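You operate a simulated robot arm through the tools that you are given. There is no shell and no other tool.

You are at the controls of a simulated robot arm. One attempt, no reset.

TASK
Give the green jar one measure of clay and mix till light gold.
Fine: measure knob back to its red mark; mix at the viewer and leave the jar there, mixer off.

The check looks at the end state, three seconds after you hand in, the way a careful person would. Anything else that was tipped, shoved, dropped, spilled or broken makes it a failure.

THE ROBOT
A 7-joint arm with a two-finger gripper, fixed in place. Base frame: the origin is at the foot of the arm, x ahead of it, y to its left, z up; the work surface is at about z = 700. Lengths are in mm, angles in degrees, forces in N, time in s.
With the tool pointing down near the work surface it reaches from about 240 to 720 mm from the base axis. Its first joint turns from -166.0 to 166.0 degrees. Payload 1.71 kg.
The tool frame sits at the grasp point between the pads (the TCP): z along the fingers, y along the line on which they close. The tips reach 20 mm beyond it. The gripper opens to 96 mm. The gripper's body begins 113 mm behind the TCP.
Orientation is that of the tool frame in the base frame, as a unit quaternion [x, y, z, w]. With the fingers straight down and closing along the base's y, the tool's x points along the base's -x, its y along +y and its z along -z.

THE INTERFACE
- The arm moves only by the tool nudge_tool. Its argument "plan" is a list that holds one entry, the list of rows, each a list of 7 numbers: the shift along the tool's x, y, z in units of 25 mm (1.0 is 25 mm), then the turn, a rotation vector about the tool's x, y, z in units of 8 degrees (1.0 is 8 degrees), then the gripper command, from -1 (shut) to 1 (fully open), values between in proportion. In form: [[[tx, ty, tz, ax, ay, az, jaw], ...]]. A call has 1 to 20 rows; each row shifts and turns the commanded pose from where the row before left it, along the tool's axes as they then stand. A call with a number of a shift or a turn outside -1 to 1 is refused whole. A row lasts 0.2 s, in which the tool goes at most 50 mm and 8.6 degrees; a call with a longer step from one row to the next is refused whole, and so is a gripper value outside its range. Where a pose cannot be reached the arm comes as near as it can. A force on the tool above 90 N (or 10 N above the force at the start of the call, whichever is more), or a blocked arm, ends the call early, and 0.2 s more pass. Each finger travels about 153 mm/s and halts on what it meets, pressing with about 33 N; the grip force reading is that of the motor and also rises with nothing between the fingers. The clock runs only during rows and for 0.2 s after the last one: add rows that do not move to give the fingers time. It gives the time, the measured TCP pose, the force on the tool (base axes), the opening and the grip force at its end, in the units of the frame above (readings bear some noise), with the torque about the TCP (base axes, N m) and any sound that the robot's microphone picked up.
- Cameras (640 x 400 px; columns grow to the right, rows downward): "scene" is fixed at [51.1, 500.3, 1593.8]; the picture's right is [-0.78, -0.63, 0.00], its down [-0.42, 0.52, -0.74] and it looks along [0.46, -0.57, -0.67] (base axes); focal length 310 px, centre (320, 200). "wrist" rides on the gripper at [66, 14, -145] in the tool frame; the picture's right is [-0.21, 0.98, 0.00], its down [-0.88, -0.18, -0.45] and it looks along [-0.44, -0.09, 0.90] (tool axes); focal length 275 px, centre (320, 200). There is no depth. A picture from a camera that has moved, and an enlarged one, comes with that camera's place and axes in the base frame and with its lens.
- capture(camera): a new picture of that camera. The clock stands still meanwhile.
- move_column(by): slides the trunk up (or, below 0, down) by that many mm; the arm rides with it, the base frame stays. It gives what a move gives, with no picture.
- inspect(camera, box): a new picture of the part [left, top, right, bottom] of that camera's present view, enlarged. The clock stands still meanwhile.
- sign_off(): hands the job in; it is judged then, once.

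Nothing tells you positions but the pictures and the camera data. Unless the task says otherwise, let go and move clear before handing in.

The tools are called as name(argument=value, ...) on one line, values as JSON. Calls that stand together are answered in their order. nudge_tool: Moves the arm, as the interface text tells. Its arguments: {"type":"object","properties":{"plan":{"type":"array"}},"required":["plan"]} The other tools are called the same way: move_column (by) slides the trunk up or down; capture (camera) takes a picture; inspect (camera, box) takes an enlarged picture of a part of a camera's view; sign_off () hands the job in.

At the start:

```text
time: 0.0
ee_pos: [464.1, -111.1, 1166.7]
tool_rot: [0.0, 1.0, 0.0, -0.001]
contact_force: [0.1, -0.8, 0.5]
moment: [-0.01, -0.01, 0.03]
opening: 96.2
grip_force: 0.0
trunk travel left (down, up): [-300.0, 86.0]
```

scene: 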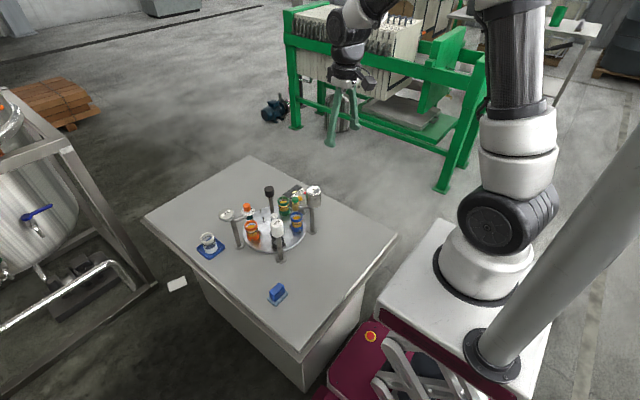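
wrist: 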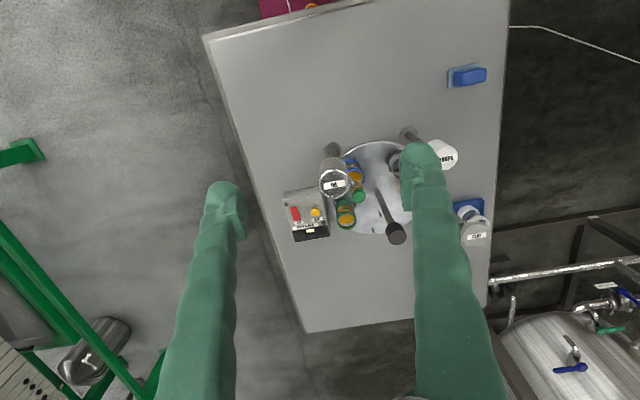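

I see a table with a round tray or carousel of jars, several dispensers around it, a control box, and a blue block. I'll look closer at both views before moving.

inspect(camera="scene", box=[180, 160, 340, 310])

inspect(camera="wrist", box=[270, 110, 510, 260])

inspect(camera="scene", box=[220, 175, 330, 265])

```text
2.67 times, centred on (260, 235) of scene
camera zoom: at [51.1, 500.3, 1593.8], right [-0.78, -0.63, 0.0], down [-0.42, 0.52, -0.74], along [0.46, -0.57, -0.67], focal length 825 px, centre (480, 107)
```

zoom: 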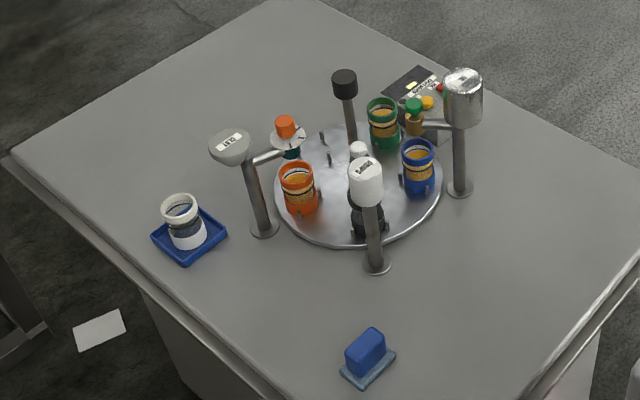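

```text
2.67 times, centred on (390, 185) of wrist
camera zoom: at [397.8, -96.2, 1312.0], right [0.21, 0.98, 0.0], down [0.88, -0.18, 0.44], along [0.43, -0.09, -0.9], focal length 734 px, centre (133, 240)
```

zoom: 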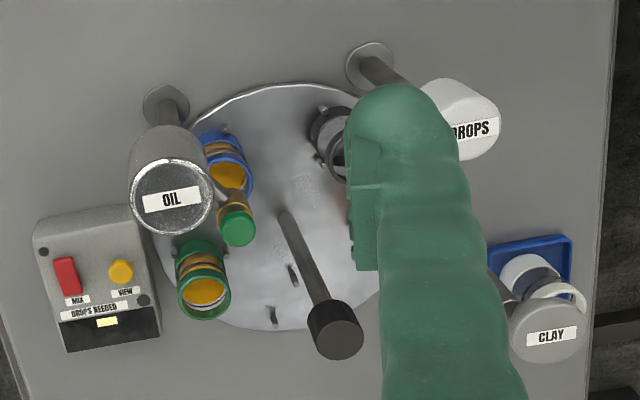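

```text
4.44 times, centred on (275, 220) of scene
camera zoom: at [51.1, 500.3, 1593.8], right [-0.78, -0.63, 0.0], down [-0.42, 0.52, -0.74], along [0.46, -0.57, -0.67], focal length 1376 px, centre (520, 111)
```

zoom: 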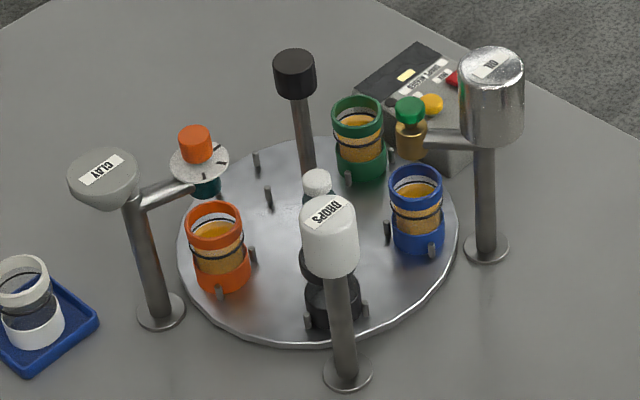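

The apparatus is a turntable centred near (680,-10), with four jars, a tall centre handle and OIL, DROPS and CLAY dispensers. A box with MIX and VIEW buttons stands at about (735,-195). I'll bring the wrist camera closer, staying well above everything, to study the mechanisms.

nudge_tool(plan=[[[-0.6, 0.7, 0.8, 0, 0, 0, 1], [-0.6, 0.7, 0.8, 0, 0, 0, 1], [-0.6, 0.7, 0.8, 0, 0, 0, 1], [-0.6, 0.7, 0.8, 0, 0, 0, 1], [-0.6, 0.7, 0.8, 0, 0, 0, 1], [0, 0, 0, 0, 0, 0, 1]]])

capture(camera="wrist")

```text
time: 1.4
ee_pos: [521.9, -24.9, 1075.1]
tool_rot: [-0.001, 1.0, 0.0, 0.007]
contact_force: [-0.1, 0.6, -0.2]
moment: [0.02, -0.06, -0.01]
opening: 95.9
grip_force: 0.1
trunk travel left (down, up): [-300.0, 86.0]
```

```text
taken
camera wrist: at [454.3, -10.2, 1218.8], right [0.21, 0.98, 0.0], down [0.87, -0.18, 0.46], along [0.45, -0.09, -0.89], focal length 275 px, centre (320, 200)
```

wrist: 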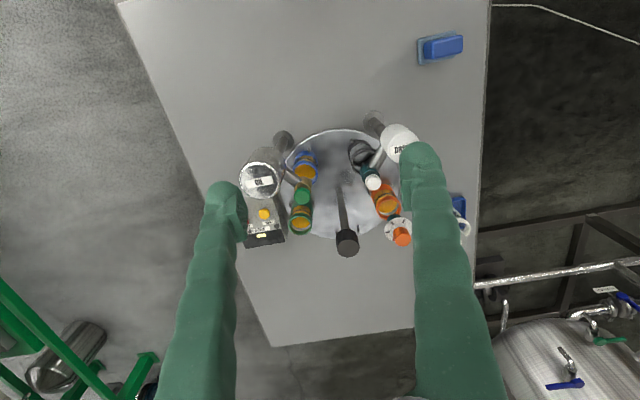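

inspect(camera="wrist", box=[230, 120, 420, 265])

inspect(camera="wrist", box=[340, 130, 420, 260])

inspect(camera="wrist", box=[230, 150, 320, 250])

inspect(camera="scene", box=[215, 180, 275, 225])

inspect(camera="scene", box=[265, 175, 330, 225])

```text
2.76 times, centred on (325, 192) of wrist
camera zoom: at [454.3, -10.2, 1218.8], right [0.21, 0.98, 0.0], down [0.87, -0.18, 0.46], along [0.45, -0.09, -0.89], focal length 759 px, centre (306, 221)
```

zoom: 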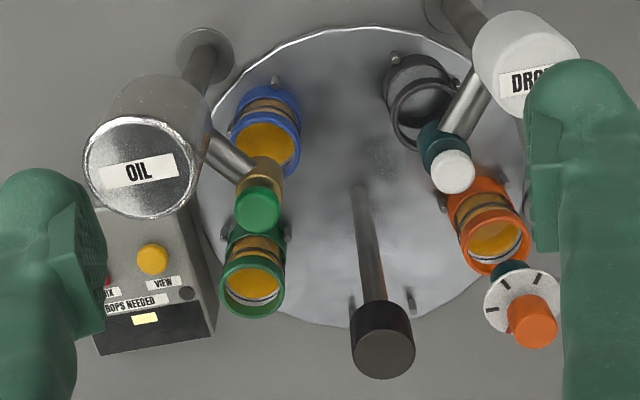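

```text
3.08 times, centred on (380, 195) of wrist
camera zoom: at [454.3, -10.2, 1218.8], right [0.21, 0.98, 0.0], down [0.87, -0.18, 0.46], along [0.45, -0.09, -0.89], focal length 847 px, centre (135, 215)
```

zoom: 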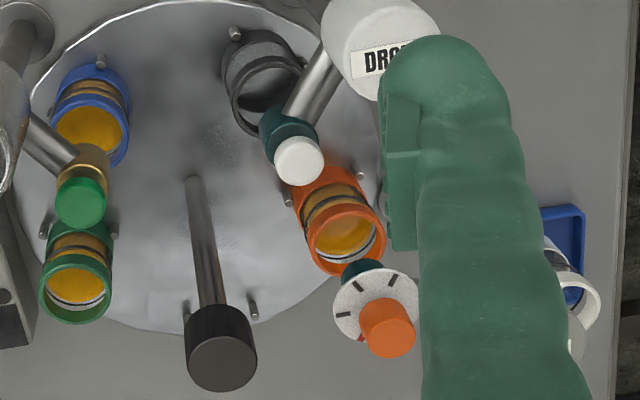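

```text
4.00 times, centred on (275, 200) of wrist
camera zoom: at [454.3, -10.2, 1218.8], right [0.21, 0.98, 0.0], down [0.87, -0.18, 0.46], along [0.45, -0.09, -0.89], focal length 1101 px, centre (500, 200)
```

zoom: 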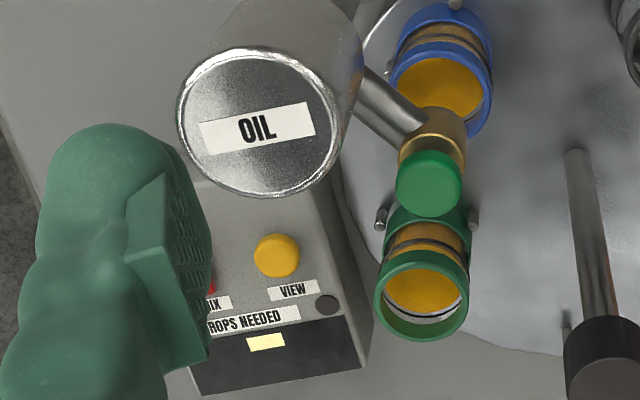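

```text
8.89 times, centred on (245, 202) of scene
camera zoom: at [51.1, 500.3, 1593.8], right [-0.78, -0.63, 0.0], down [-0.42, 0.52, -0.74], along [0.46, -0.57, -0.67], focal length 2751 px, centre (987, 178)
```

zoom: 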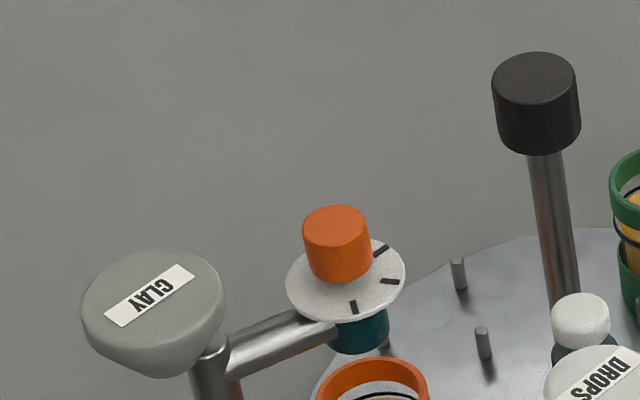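

```text
8.00 times, centred on (298, 200) of scene
camera zoom: at [51.1, 500.3, 1593.8], right [-0.78, -0.63, 0.0], down [-0.42, 0.52, -0.74], along [0.46, -0.57, -0.67], focal length 2476 px, centre (500, 200)
```

zoom: 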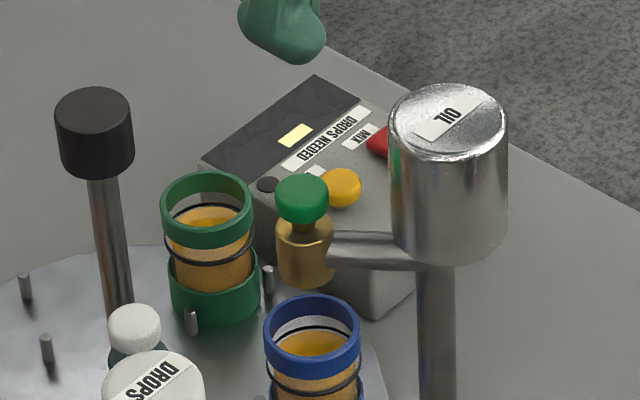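

The turntable carries jars between pegs, with an empty pair of pegs on the far side. The clay knob is orange on a dial with tick marks, and the box has MIX and VIEW buttons. I'll look at the box from closer up, passing well above the oil head.

nudge_tool(plan=[[[-0.59, -0.875, 0.725, 0, 0, 0, 1], [-0.59, -0.875, 0.725, 0, 0, 0, 1], [-0.59, -0.875, 0.725, 0, 0, 0, 1], [-0.59, -0.875, 0.725, 0, 0, 0, 1], [-0.59, -0.875, 0.725, 0, 0, 0, 1], [-0.59, -0.875, 0.725, 0, 0, 0, 1], [-0.59, -0.875, 0.725, 0, 0, 0, 1], [-0.59, -0.875, 0.725, 0, 0, 0, 1], [0, 0, 0, 0, 0, 0, 1]]])

capture(camera="wrist")

```text
time: 3.4
ee_pos: [644.7, -195.4, 930.1]
tool_rot: [0.0, 1.0, 0.0, 0.007]
contact_force: [0.3, -1.1, 0.1]
moment: [0.01, 0.01, 0.03]
opening: 96.1
grip_force: 0.2
trunk travel left (down, up): [-300.0, 86.0]
```

```text
taken
camera wrist: at [576.3, -182.3, 1075.0], right [0.21, 0.98, 0.0], down [0.87, -0.18, 0.46], along [0.45, -0.09, -0.89], focal length 275 px, centre (320, 200)
```

wrist: 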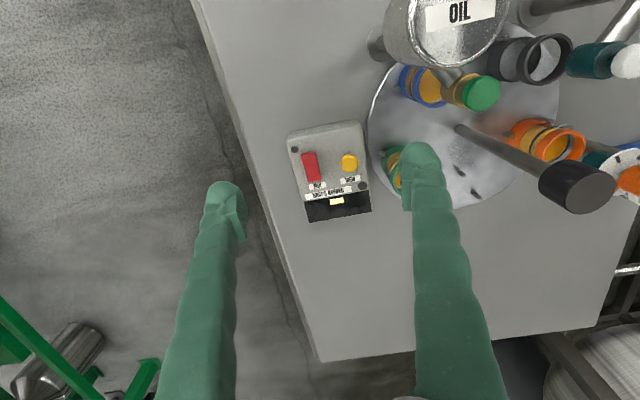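

inspect(camera="wrist", box=[280, 110, 400, 230])

inspect(camera="wrist", box=[360, 20, 640, 220])

capture(camera="scene")

```text
3.33 times, centred on (340, 170) of wrist
camera zoom: at [576.3, -182.3, 1075.0], right [0.21, 0.98, 0.0], down [0.87, -0.18, 0.46], along [0.45, -0.09, -0.89], focal length 918 px, centre (253, 300)
```

zoom: 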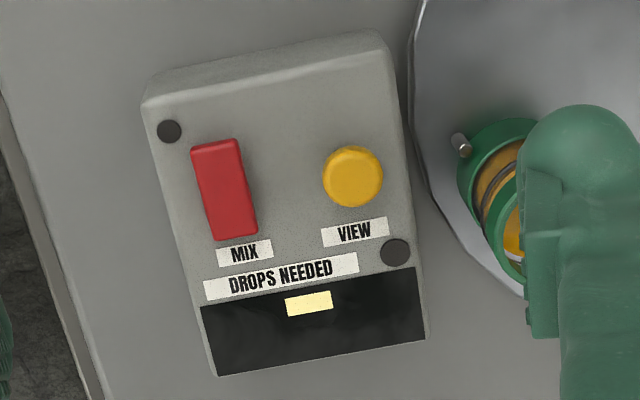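

```text
2.00 times, centred on (500, 120) of wrist
camera zoom: at [576.3, -182.3, 1075.0], right [0.21, 0.98, 0.0], down [0.87, -0.18, 0.46], along [0.45, -0.09, -0.89], focal length 551 px, centre (-40, 360)
```

zoom: 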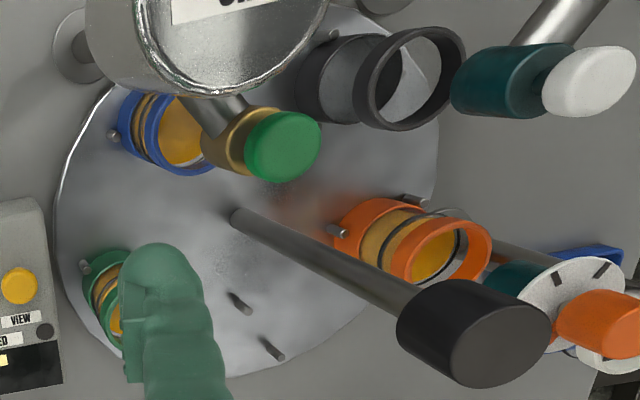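

```text
taken
```

scene: 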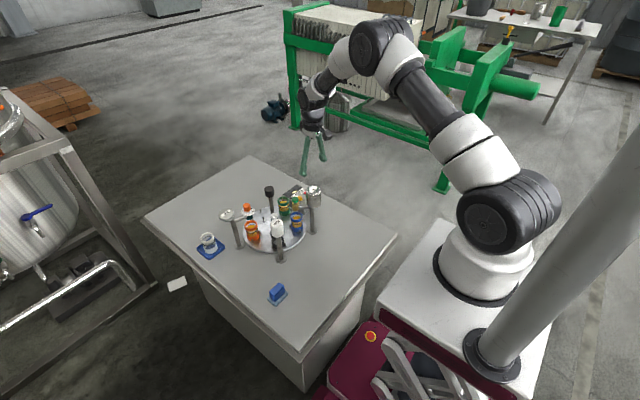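

The box has a red MIX rocker at about (691,-218,755) and a yellow VIEW button at about (696,-170,755). The jars sit on five 72° stations: green at -72° beside the box, oil at -144°, drops at 144° and clay at 72°. Next I'll rise and move over to look at the clay dial near (725,63,840).

nudge_tool(plan=[[[0, 0, -0.9, 0, 0, 0, 1], [0, 0, -0.9, 0, 0, 0, 1], [0, 0, -0.9, 0, 0, 0, 1], [0, 1, 0, 0, 0, 0, 1], [0, 1, 0, 0, 0, 0, 1], [0, 1, 0, 0, 0, 0, 1], [0, 1, 0, 0, 0, 0, 1], [0, 1, 0, 0, 0, 0, 1], [0, 1, 0, 0, 0, 0, 1], [0, 1, 0, 0, 0, 0, 1], [0, 1, 0, 0, 0, 0, 1], [0, 1, 0, 0, 0, 0, 1], [0, 1, 0, 0, 0, 0, 1], [0, 1, 0, 0, 0, 0, 1], [0, 0, 0, 0, 0, 0, 1]]])

capture(camera="wrist")

```text
time: 6.6
ee_pos: [643.8, 76.4, 998.7]
tool_rot: [-0.001, 1.0, -0.001, 0.008]
contact_force: [-0.1, -0.9, 0.2]
moment: [0.03, -0.01, 0.0]
opening: 95.8
grip_force: 0.0
trunk travel left (down, up): [-300.0, 86.0]
```

```text
taken
camera wrist: at [575.3, 90.9, 1142.6], right [0.21, 0.98, 0.0], down [0.87, -0.18, 0.46], along [0.45, -0.09, -0.89], focal length 275 px, centre (320, 200)
```

wrist: 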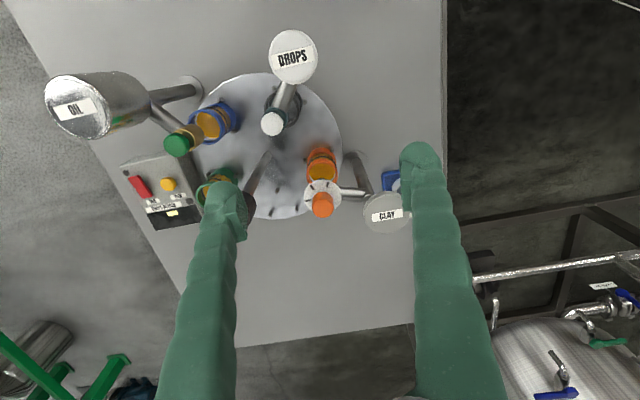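

inspect(camera="wrist", box=[285, 140, 365, 225])

inspect(camera="wrist", box=[300, 170, 350, 220])

inspect(camera="wrist", box=[110, 60, 350, 230])

inspect(camera="wrist", box=[110, 140, 210, 235])

```text
4.71 times, centred on (325, 182) of wrist
camera zoom: at [575.3, 90.9, 1142.6], right [0.21, 0.98, 0.0], down [0.87, -0.18, 0.46], along [0.45, -0.09, -0.89], focal length 1295 px, centre (296, 282)
```

zoom: 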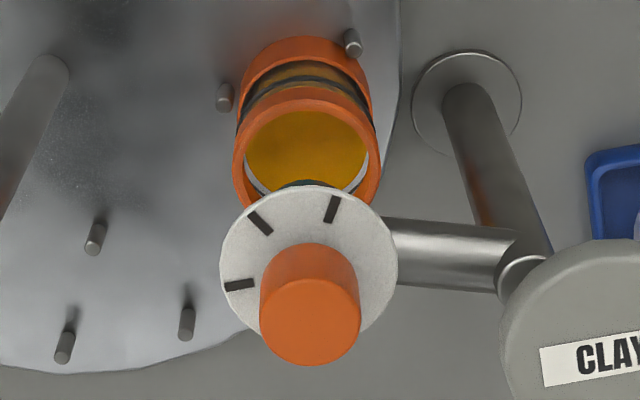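

```text
8.00 times, centred on (325, 195) of wrist
camera zoom: at [575.3, 90.9, 1142.6], right [0.21, 0.98, 0.0], down [0.87, -0.18, 0.46], along [0.45, -0.09, -0.89], focal length 2202 px, centre (280, 240)
```

zoom: 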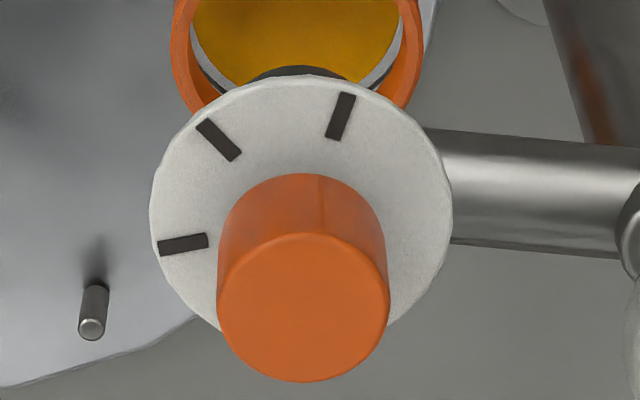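

```text
2.35 times, centred on (230, 145) of wrist
camera zoom: at [575.3, 90.9, 1142.6], right [0.21, 0.98, 0.0], down [0.87, -0.18, 0.46], along [0.45, -0.09, -0.89], focal length 648 px, centre (532, 329)
```

zoom: 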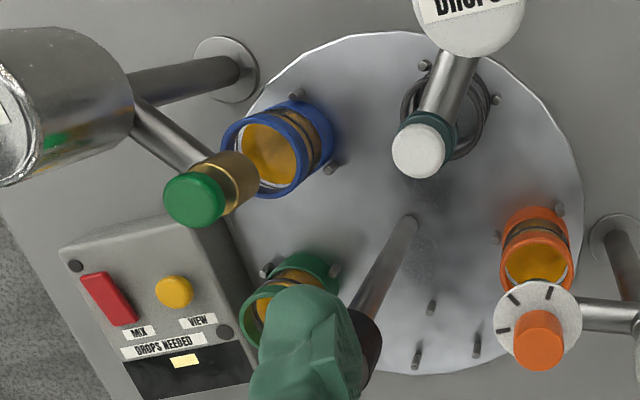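

```text
4.21 times, centred on (160, 188) of wrist
camera zoom: at [575.3, 90.9, 1142.6], right [0.21, 0.98, 0.0], down [0.87, -0.18, 0.46], along [0.45, -0.09, -0.89], focal length 1159 px, centre (994, 253)
```

zoom: 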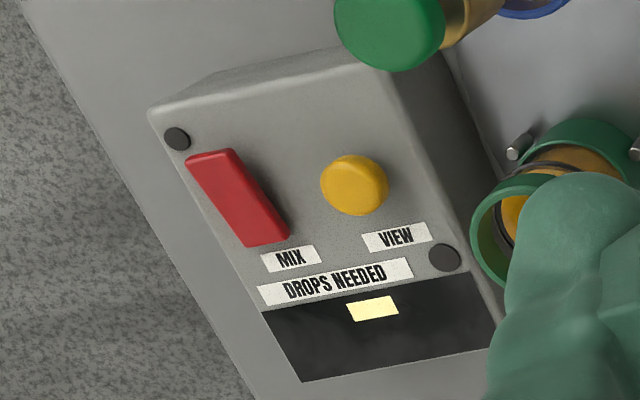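

The dial shows three black ticks, and the red mark is probably hidden behind the knob. I'll zoom further from the scene camera, then turn the wrist to see the far side.

inspect(camera="scene", box=[236, 198, 264, 216])

nudge_tool(plan=[[[0, 0, -0.5, 0, 0, 1, 1], [0, 0, 0, 0, 0, 1, 1], [0, 0, 0, 0, 0, 1, 1], [0, 0, 0, 0, 0, 1, 1], [0, 0, 0, 0, 0, 1, 1], [0, 0, 0, 0, 0, 1, 1], [0, 0, 0, 0, 0, 1, 1], [0, 0, 0, 0, 0, 1, 1], [0, 0, 0, 0, 0, 1, 1], [0, 0, 0, 0, 0, 1, 1], [0, 0, 0, 0, 0, 0, 1]]])

capture(camera="wrist")

```text
16.00 times, centred on (250, 207) of scene
camera zoom: at [51.1, 500.3, 1593.8], right [-0.78, -0.63, 0.0], down [-0.42, 0.52, -0.74], along [0.46, -0.57, -0.67], focal length 4952 px, centre (1440, 88)
```

zoom: 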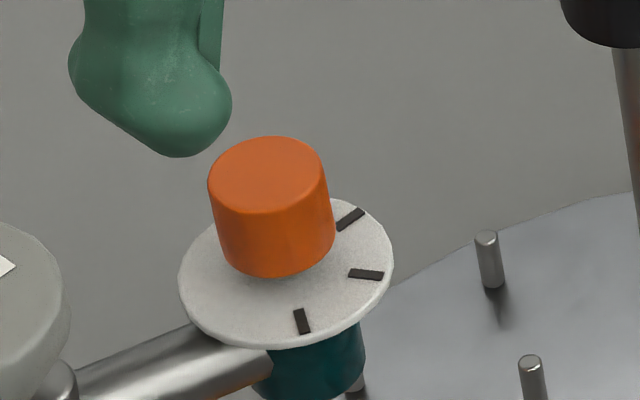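

```text
time: 9.0
ee_pos: [643.3, 77.7, 1011.1]
tool_rot: [0.643, 0.766, 0.005, 0.005]
contact_force: [-0.2, -0.6, -0.5]
moment: [-0.02, 0.0, 0.0]
opening: 96.1
grip_force: 0.1
trunk travel left (down, up): [-300.0, 86.0]
```

```text
taken
camera wrist: at [642.1, 144.4, 1156.5], right [1.0, -0.03, 0.01], down [-0.04, -0.9, 0.44], along [0.0, -0.44, -0.9], focal length 275 px, centre (320, 200)
```

wrist: 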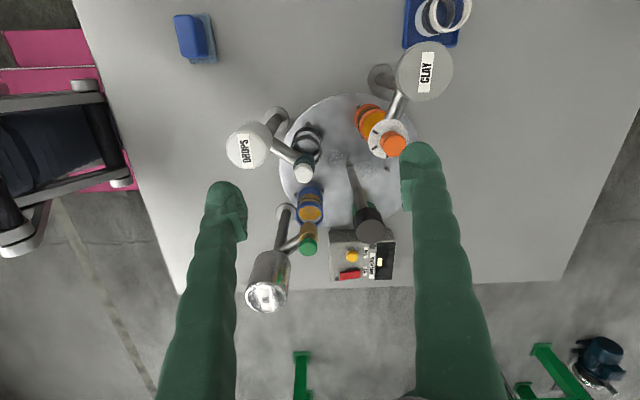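

The wrist turns freely this way, so the camera is now on the +y side looking toward -y. I'll shift +x at this height so it looks down on the dial's hidden side.

nudge_tool(plan=[[[-0.131, 0.749, 0, 0, 0, 0, 1], [-0.131, 0.749, 0, 0, 0, 0, 1], [-0.131, 0.749, 0, 0, 0, 0, 1], [-0.131, 0.749, 0, 0, 0, 0, 1], [-0.131, 0.749, 0, 0, 0, 0, 1], [0, 0, 0, 0, 0, 0, 1]]])

capture(camera="wrist")

```text
time: 10.3
ee_pos: [718.5, 77.6, 1029.3]
tool_rot: [0.642, 0.767, 0.011, 0.013]
contact_force: [-0.9, 0.5, -0.4]
moment: [0.01, -0.16, 0.0]
opening: 95.9
grip_force: 0.0
trunk travel left (down, up): [-300.0, 86.0]
stopped in row 6: the arm was blocked; the commanded pose is now the measured one
```

```text
taken
camera wrist: at [716.2, 145.5, 1173.6], right [1.0, -0.03, 0.03], down [-0.04, -0.9, 0.44], along [0.02, -0.44, -0.9], focal length 275 px, centre (320, 200)
```

wrist: 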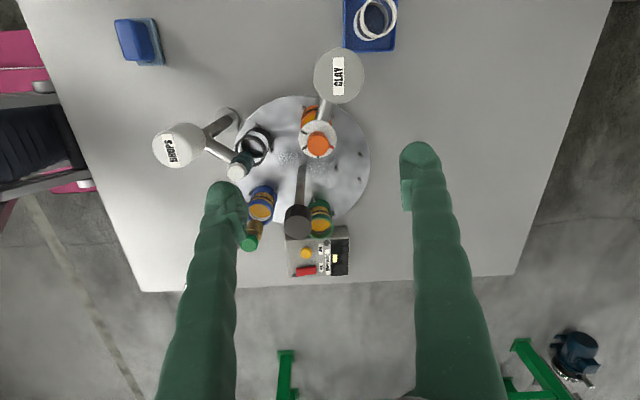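

inspect(camera="wrist", box=[290, 110, 350, 170])

inspect(camera="wrist", box=[240, 180, 360, 290])

inspect(camera="wrist", box=[210, 80, 390, 250])

```text
6.67 times, centred on (320, 140) of wrist
camera zoom: at [716.2, 145.5, 1173.6], right [1.0, -0.03, 0.03], down [-0.04, -0.9, 0.44], along [0.02, -0.44, -0.9], focal length 1835 px, centre (320, 600)
```

zoom: 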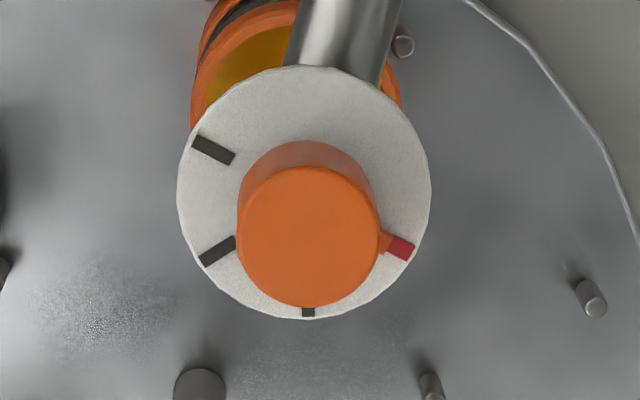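

```text
3.64 times, centred on (300, 235) of wrist
camera zoom: at [716.2, 145.5, 1173.6], right [1.0, -0.03, 0.03], down [-0.04, -0.9, 0.44], along [0.02, -0.44, -0.9], focal length 1001 px, centre (393, 73)
```

zoom: 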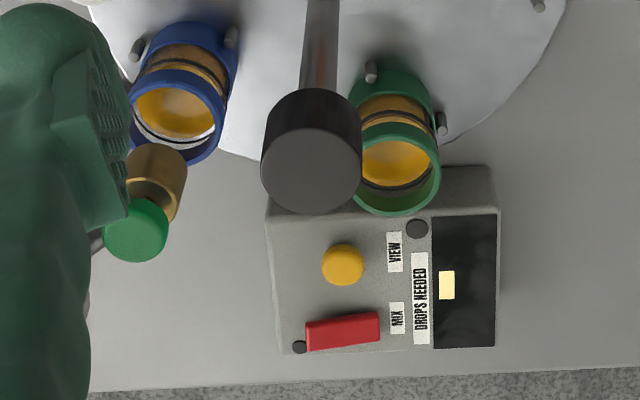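

```text
2.35 times, centred on (300, 165) of wrist
camera zoom: at [716.2, 145.5, 1173.6], right [1.0, -0.03, 0.03], down [-0.04, -0.9, 0.44], along [0.02, -0.44, -0.9], focal length 648 px, centre (367, 282)
```

zoom: 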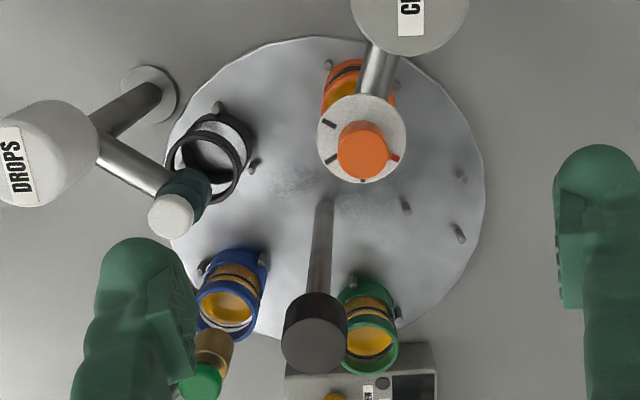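

I can now read the dial: the knob's pointer sits on the red mark at about -30°, and the black ticks run clockwise from there at 60° steps (-90°, -150°, 150°). Next I'll straighten the tool and go above the black handle cap near (690,-19) to align with it.

nudge_tool(plan=[[[-0.9, -0.45, 0, 0.24, 0.042, 0, 1], [-0.9, -0.45, 0, 0, 0, 0, 1], [-0.9, -0.45, 0, 0, 0, 0, 1], [-0.9, -0.45, 0, 0, 0, 0, 1], [0, 0, 0, 0, 0, 0, 1]]])

capture(camera="wrist")

```text
time: 11.6
ee_pos: [694.5, -19.4, 1024.0]
tool_rot: [0.642, 0.766, -0.003, -0.003]
contact_force: [-0.5, 0.4, -0.1]
moment: [-0.01, -0.02, 0.04]
opening: 95.7
grip_force: 0.0
trunk travel left (down, up): [-300.0, 86.0]
```

```text
taken
camera wrist: at [696.4, 47.9, 1169.3], right [1.0, -0.03, -0.01], down [-0.03, -0.9, 0.44], along [-0.02, -0.44, -0.9], focal length 275 px, centre (320, 200)
```

wrist: 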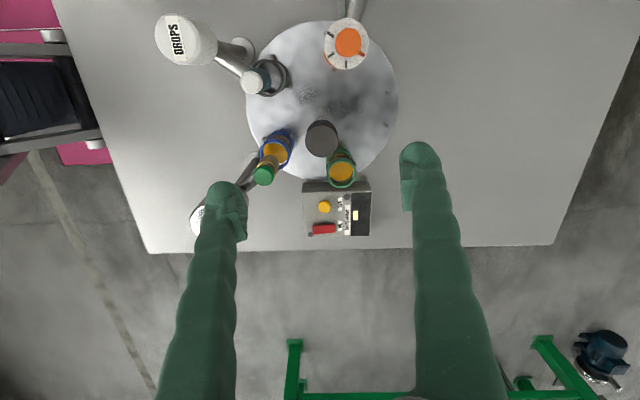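

inspect(camera="wrist", box=[240, 20, 400, 250])

inspect(camera="wrist", box=[290, 110, 380, 200])

```text
1.74 times, centred on (320, 135) of wrist
camera zoom: at [696.4, 47.9, 1169.3], right [1.0, -0.03, -0.01], down [-0.03, -0.9, 0.44], along [-0.02, -0.44, -0.9], focal length 479 px, centre (320, 313)
```

zoom: 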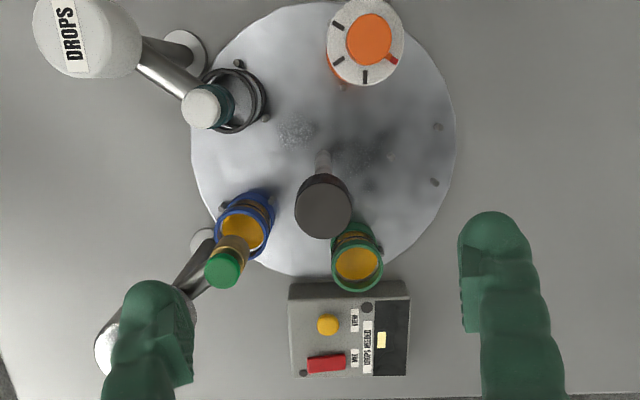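

```text
4.44 times, centred on (335, 155) of wrist
camera zoom: at [696.4, 47.9, 1169.3], right [1.0, -0.03, -0.01], down [-0.03, -0.9, 0.44], along [-0.02, -0.44, -0.9], focal length 1224 px, centre (253, 400)
```

zoom: 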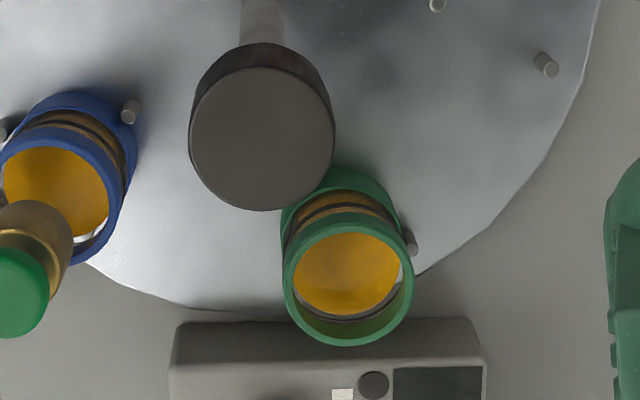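

The cap centre is near (695,-17), with its top at z≈905 and a diameter of about 31 mm. I'll descend straight over it to about z=893 and close gently.

nudge_tool(plan=[[[0.06, 0.02, 0.75, 0, 0, 0, 1], [0, 0, 0.75, 0, 0, 0, 1], [0, 0, 0.75, 0, 0, 0, 1], [0, 0, 0.75, 0, 0, 0, 1], [0, 0, 0.75, 0, 0, 0, 1], [0, 0, 0.75, 0, 0, 0, 1], [0, 0, 0.75, 0, 0, 0, 1], [0, 0, 0, 0, 0, 0, 1]]])

capture(camera="wrist")

capture(camera="scene")

```text
time: 13.3
ee_pos: [691.0, -17.3, 891.7]
tool_rot: [0.643, 0.766, -0.002, -0.003]
contact_force: [0.5, 0.4, -1.1]
moment: [0.0, -0.01, 0.03]
opening: 96.0
grip_force: 0.0
trunk travel left (down, up): [-300.0, 86.0]
```

```text
taken
camera wrist: at [695.1, 49.8, 1037.2], right [1.0, -0.03, -0.01], down [-0.03, -0.9, 0.45], along [-0.02, -0.44, -0.9], focal length 275 px, centre (320, 200)
```

wrist: 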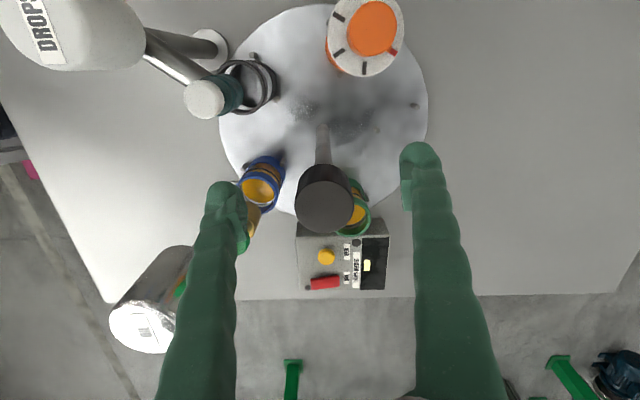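

```text
taken
```

scene: 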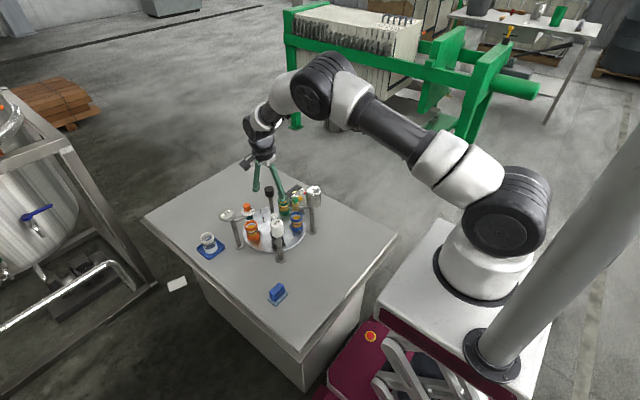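

The cap sits between the fingers, about 3 mm off in x and 2 mm in y. I'll correct that and close on it.

nudge_tool(plan=[[[-0.113, 0.09, 0, 0, 0, 0, 1], [0, 0, 0, 0, 0, 0, 0], [0, 0, 0, 0, 0, 0, -1], [0, 0, 0, 0, 0, 0, -1], [0, 0, 0, 0, 0, 0, -1]]])

inspect(camera="wrist", box=[230, 100, 430, 300])

```text
time: 14.6
ee_pos: [695.1, -20.2, 891.3]
tool_rot: [0.643, 0.766, -0.002, -0.003]
contact_force: [-8.6, -1.1, -1.0]
moment: [0.05, -0.12, 0.07]
opening: 29.6
grip_force: 35.1
trunk travel left (down, up): [-300.0, 86.0]
```

```text
2.00 times, centred on (330, 200) of wrist
camera zoom: at [697.7, 47.0, 1036.7], right [1.0, -0.03, -0.01], down [-0.03, -0.9, 0.45], along [-0.02, -0.44, -0.9], focal length 551 px, centre (300, 200)
```

zoom: 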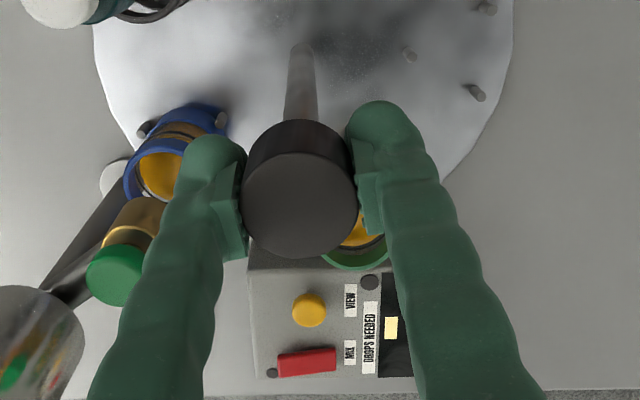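

Gripped at about 30 mm. I'll try a small turn of +16° counter-clockwise and check that the table follows.

nudge_tool(plan=[[[0, -0.04, 0, 0, 0, -0.5, -1], [0, 0, 0, 0, 0, -0.5, -1], [0, 0, 0, 0, 0, -0.5, -1], [0, 0, 0, 0, 0, -0.5, -1], [0, 0, 0, 0, 0, 0, -1]]])

inspect(camera="scene", box=[200, 160, 340, 270])

inspect(camera="wrist", box=[200, 0, 440, 300])

```text
time: 15.8
ee_pos: [695.2, -19.7, 892.2]
tool_rot: [0.529, 0.849, -0.002, -0.003]
contact_force: [-2.9, 0.2, -3.7]
moment: [0.07, -0.18, 0.05]
opening: 29.5
grip_force: 35.1
trunk travel left (down, up): [-300.0, 86.0]
```

```text
3.64 times, centred on (270, 215) of scene
camera zoom: at [51.1, 500.3, 1593.8], right [-0.78, -0.63, 0.0], down [-0.42, 0.52, -0.74], along [0.46, -0.57, -0.67], focal length 1125 px, centre (502, 146)
```

zoom: 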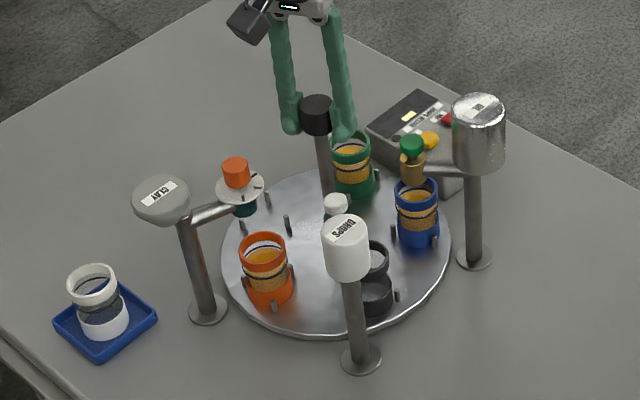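

```text
1.33 times, centred on (320, 150) of wrist
camera zoom: at [679.0, 45.2, 1036.9], right [0.97, 0.25, -0.01], down [0.22, -0.87, 0.44], along [0.1, -0.43, -0.9], focal length 367 px, centre (320, 267)
```

zoom: 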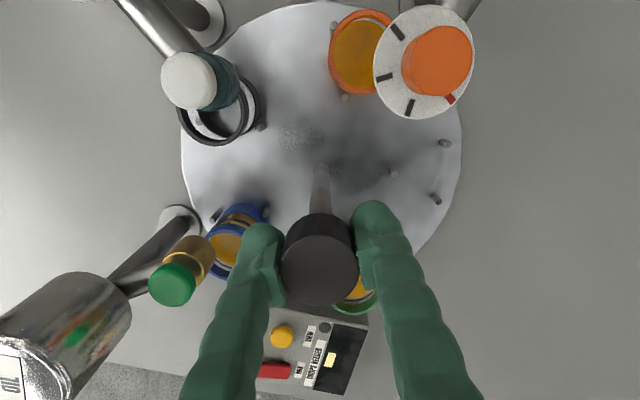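

The table turns one-to-one with the handle. I'll continue the remaining 128° at the same pace.

nudge_tool(plan=[[[0, 0, 0, 0, 0, -0.5, -1], [0, 0, 0, 0, 0, -0.5, -1], [0, 0, 0, 0, 0, -0.5, -1], [0, 0, 0, 0, 0, -0.5, -1], [0, 0, 0, 0, 0, -0.5, -1], [0, 0, 0, 0, 0, -0.5, -1], [0, 0, 0, 0, 0, -0.5, -1], [0, 0, 0, 0, 0, -0.5, -1], [0, 0, 0, 0, 0, -0.5, -1], [0, 0, 0, 0, 0, -0.5, -1], [0, 0, 0, 0, 0, -0.5, -1], [0, 0, 0, 0, 0, -0.5, -1], [0, 0, 0, 0, 0, -0.5, -1], [0, 0, 0, 0, 0, -0.5, -1], [0, 0, 0, 0, 0, -0.5, -1], [0, 0, 0, 0, 0, -0.5, -1], [0, 0, 0, 0, 0, 0, -1]]])

inspect(camera="scene", box=[200, 160, 340, 270])

```text
time: 19.4
ee_pos: [696.2, -19.0, 890.8]
tool_rot: [-0.001, 1.0, 0.0, -0.003]
contact_force: [-4.4, 1.5, -10.0]
moment: [-0.08, 0.31, 0.0]
opening: 29.5
grip_force: 35.1
trunk travel left (down, up): [-300.0, 86.0]
```

```text
3.64 times, centred on (270, 215) of scene
camera zoom: at [51.1, 500.3, 1593.8], right [-0.78, -0.63, 0.0], down [-0.42, 0.52, -0.74], along [0.46, -0.57, -0.67], focal length 1125 px, centre (502, 146)
```

zoom: 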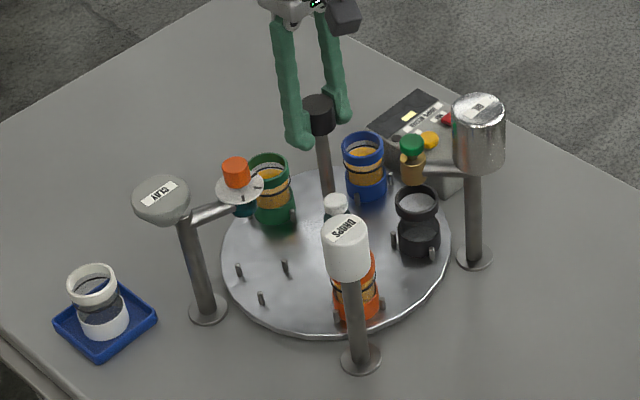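

nudge_tool(plan=[[[0.04, 0, 0.03, 0, 0, -0.5, -1], [0, 0, 0, 0, 0, -0.5, -1], [0, 0, 0, 0, 0, -0.5, -1], [0, 0, 0, 0, 0, -0.5, -1], [0, 0, 0, 0, 0, -0.5, -1], [0, 0, 0, 0, 0, -0.5, -1], [0, 0, 0, 0, 0, -0.5, -1], [0, 0, 0, 0, 0, -0.5, -1], [0, 0, 0, 0, 0, -0.5, -1], [0, 0, 0, 0, 0, -0.5, -1], [0, 0, 0, 0, 0, -0.5, -1], [0, 0, 0, 0, 0, -0.5, -1], [0, 0, 0, 0, 0, -0.5, -1], [0, 0, 0, 0, 0, -0.5, -1], [0, 0, 0, 0, 0, -0.5, -1], [0, 0, 0, 0, 0, -0.5, -1], [0, 0, 0, 0, 0, 0, -1], [0, 0, 0, 0, 0, 0, -1]]])

inspect(camera="scene", box=[200, 160, 340, 270])

capture(camera="wrist")

```text
time: 23.1
ee_pos: [695.8, -19.7, 891.8]
tool_rot: [-0.53, 0.848, 0.002, -0.003]
contact_force: [10.6, 9.0, 5.2]
moment: [0.02, -0.24, 0.02]
opening: 29.3
grip_force: 34.9
trunk travel left (down, up): [-300.0, 86.0]
```

```text
3.64 times, centred on (270, 215) of scene
camera zoom: at [51.1, 500.3, 1593.8], right [-0.78, -0.63, 0.0], down [-0.42, 0.52, -0.74], along [0.46, -0.57, -0.67], focal length 1125 px, centre (502, 146)
```

zoom: 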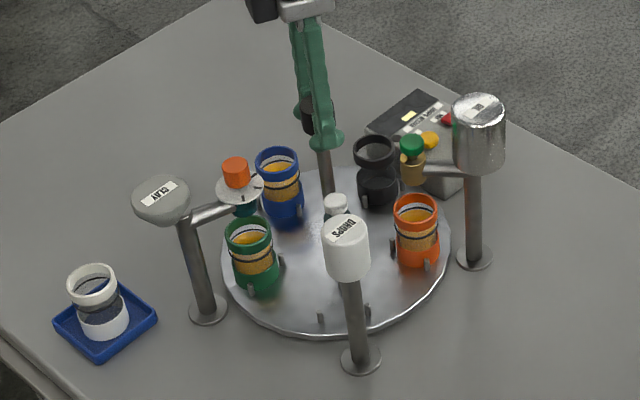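

```text
taken
camera wrist: at [654.2, -72.0, 1037.3], right [-0.79, 0.61, 0.0], down [0.55, 0.71, 0.44], along [0.27, 0.35, -0.9], focal length 275 px, centre (320, 200)
```

wrist: 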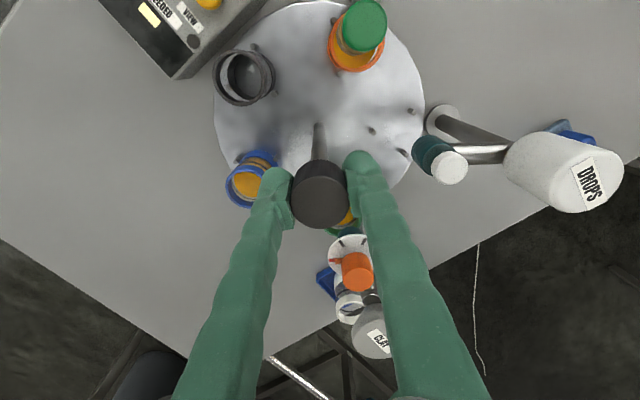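

Green is now near the clay station. I'll check its alignment using the same crop as before, when orange stood there.

inspect(camera="scene", box=[220, 175, 330, 265])

inspect(camera="scene", box=[225, 195, 275, 240])

```text
4.44 times, centred on (275, 220) of scene
camera zoom: at [51.1, 500.3, 1593.8], right [-0.78, -0.63, 0.0], down [-0.42, 0.52, -0.74], along [0.46, -0.57, -0.67], focal length 1376 px, centre (520, 111)
```

zoom: 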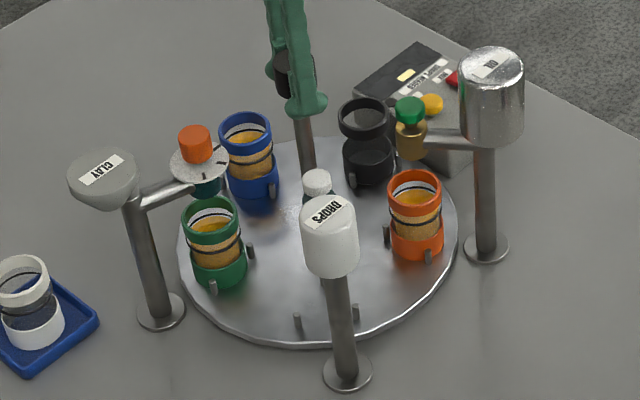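

```text
8.89 times, centred on (250, 218) of scene
camera zoom: at [51.1, 500.3, 1593.8], right [-0.78, -0.63, 0.0], down [-0.42, 0.52, -0.74], along [0.46, -0.57, -0.67], focal length 2751 px, centre (942, 44)
```

zoom: 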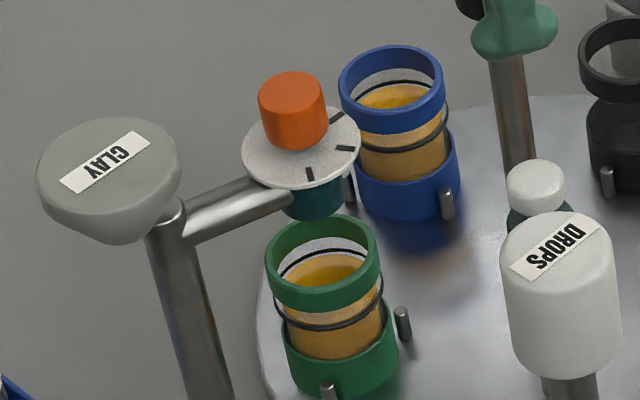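

Comparing peg positions with the first picture, the table lags the intended place by about 4°, with pegs shifted 3-10 px. I'll turn about 4° more counter-clockwise and compare again.

nudge_tool(plan=[[[0, 0, 0, 0, 0, -0.25, -1], [0, 0, 0, 0, 0, -0.25, -1], [0, 0, 0, 0, 0, 0, -1], [0, 0, 0, 0, 0, 0, -1]]])

inspect(camera="scene", box=[220, 175, 330, 265])

```text
time: 24.1
ee_pos: [695.3, -19.6, 891.5]
tool_rot: [-0.559, 0.829, 0.002, -0.002]
contact_force: [14.1, 12.1, 5.0]
moment: [0.21, -0.34, 0.04]
opening: 29.4
grip_force: 35.4
trunk travel left (down, up): [-300.0, 86.0]
```

```text
4.44 times, centred on (275, 220) of scene
camera zoom: at [51.1, 500.3, 1593.8], right [-0.78, -0.63, 0.0], down [-0.42, 0.52, -0.74], along [0.46, -0.57, -0.67], focal length 1376 px, centre (520, 111)
```

zoom: 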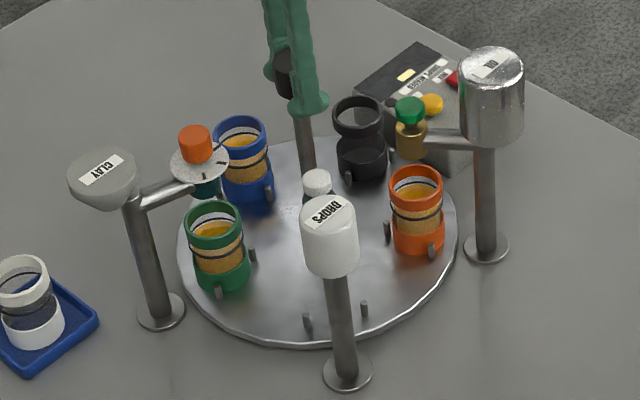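

The pegs and jars now match the original pattern, so green is at the clay station. I'll release the cap, rise straight up and verify.

nudge_tool(plan=[[[0, 0, 0, 0, 0, 0, 0.2], [0, 0, 0, 0, 0, 0, 0.6], [0, 0, 0, 0, 0, 0, 0.6], [0, 0, -0.5, 0, 0, 0, 0.6], [0, 0, -1, 0, 0, 0, 0.6], [0, 0, -1, 0, 0, 0, 0.6], [0, 0, -1, 0, 0, 0, 0.6], [0, 0, -1, 0, 0, 0, 0.6], [0, 0, -1, 0, 0, 0, 0.6], [0, 0, -1, 0, 0, 0, 0.6], [0, 0, -1, 0, 0, 0, 0.6], [0, 0, 0, 0, 0, 0, 0.6]]])

inspect(camera="scene", box=[220, 175, 330, 265])

capture(camera="wrist")

```text
time: 26.8
ee_pos: [694.3, -19.1, 1080.7]
tool_rot: [-0.559, 0.829, 0.001, -0.003]
contact_force: [0.1, 0.2, -0.1]
moment: [0.02, 0.01, -0.01]
opening: 76.9
grip_force: 0.0
trunk travel left (down, up): [-300.0, 86.0]
```

```text
4.44 times, centred on (275, 220) of scene
camera zoom: at [51.1, 500.3, 1593.8], right [-0.78, -0.63, 0.0], down [-0.42, 0.52, -0.74], along [0.46, -0.57, -0.67], focal length 1376 px, centre (520, 111)
```

zoom: 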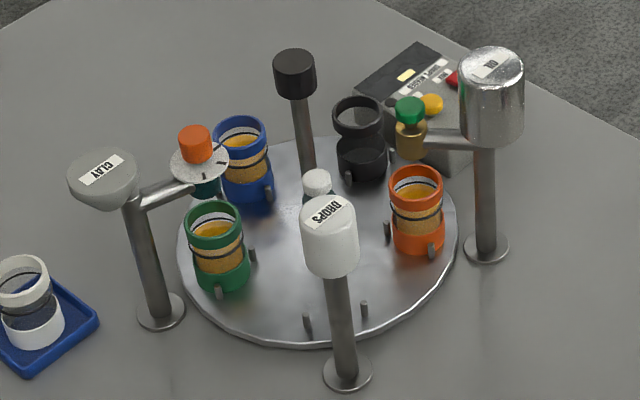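

```text
taken
camera wrist: at [657.5, -75.1, 1226.0], right [-0.83, 0.56, 0.01], down [0.5, 0.74, 0.44], along [0.24, 0.37, -0.9], focal length 275 px, centre (320, 200)
```

wrist: 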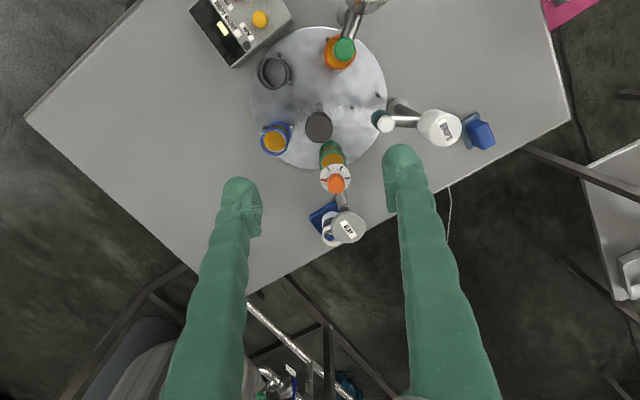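

inspect(camera="wrist", box=[290, 120, 380, 220])

inspect(camera="wrist", box=[190, 0, 390, 180])

inspect(camera="scene", box=[225, 195, 275, 240])

```text
4.00 times, centred on (335, 170) of wrist
camera zoom: at [657.5, -75.1, 1226.0], right [-0.83, 0.56, 0.01], down [0.5, 0.74, 0.44], along [0.24, 0.37, -0.9], focal length 1101 px, centre (260, 320)
```

zoom: 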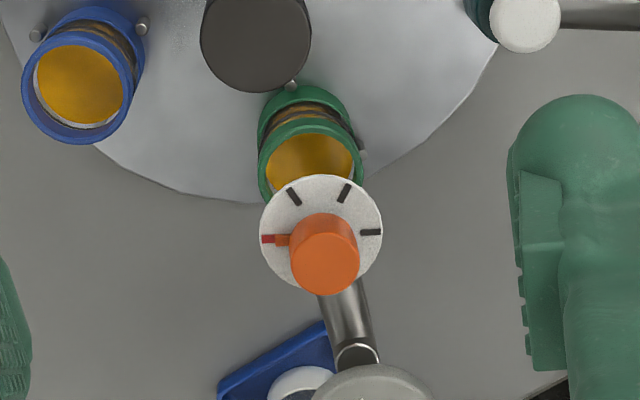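

```text
2.22 times, centred on (290, 90) of wrist
camera zoom: at [657.5, -75.1, 1226.0], right [-0.83, 0.56, 0.01], down [0.5, 0.74, 0.44], along [0.24, 0.37, -0.9], focal length 612 px, centre (387, 444)
```

zoom: 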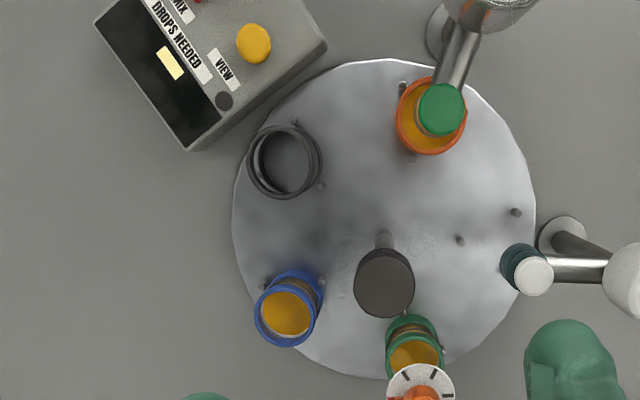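

```text
8.89 times, centred on (250, 218) of scene
camera zoom: at [51.1, 500.3, 1593.8], right [-0.78, -0.63, 0.0], down [-0.42, 0.52, -0.74], along [0.46, -0.57, -0.67], focal length 2751 px, centre (942, 44)
```

zoom: 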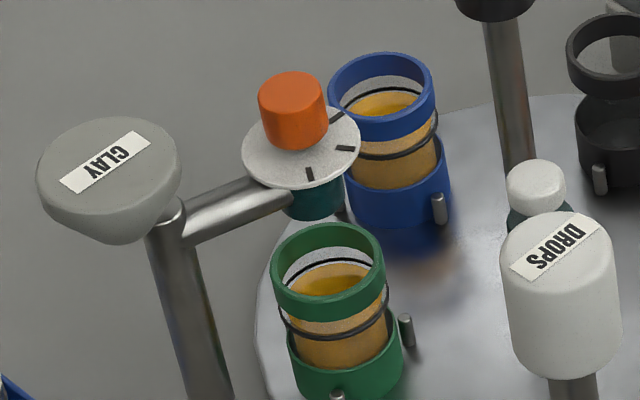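

The jar sits under the clay nozzle, and the pointer is still on red with the first tick 60° clockwise. The knob at (725,63) is about 728 mm out, so I'll raise the tool and lower the trunk to gain reach.

nudge_tool(plan=[[[0, 0, -1, 0, 0, 0, 0.6], [0, 0, -1, 0, 0, 0, 0.6], [0, 0, -1, 0, 0, 0, 0.6], [0, 0, -1, 0, 0, 0, 0.6], [0, 0, 0, 0, 0, 0, 0.6]]])

move_column(by=-150)

capture(camera="scene")

```text
time: 27.9
ee_pos: [698.1, -19.9, 1179.5]
tool_rot: [-0.559, 0.829, 0.003, -0.004]
contact_force: [-0.4, 0.7, -0.3]
moment: [0.0, 0.03, -0.03]
opening: 77.1
grip_force: 0.0
trunk travel left (down, up): [-300.0, 86.0]
```

```text
time: 29.7
ee_pos: [695.8, -20.4, 1031.3]
tool_rot: [-0.559, 0.829, 0.001, -0.003]
contact_force: [0.4, -0.1, 0.4]
moment: [-0.02, -0.01, -0.03]
opening: 76.7
grip_force: 0.1
trunk travel left (down, up): [-150.0, 236.0]
```

```text
taken
```

scene: 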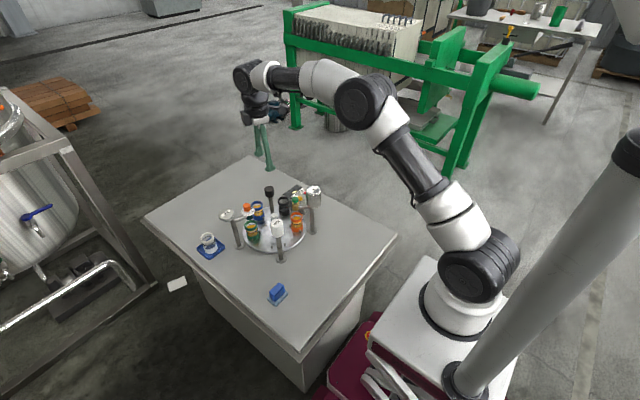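

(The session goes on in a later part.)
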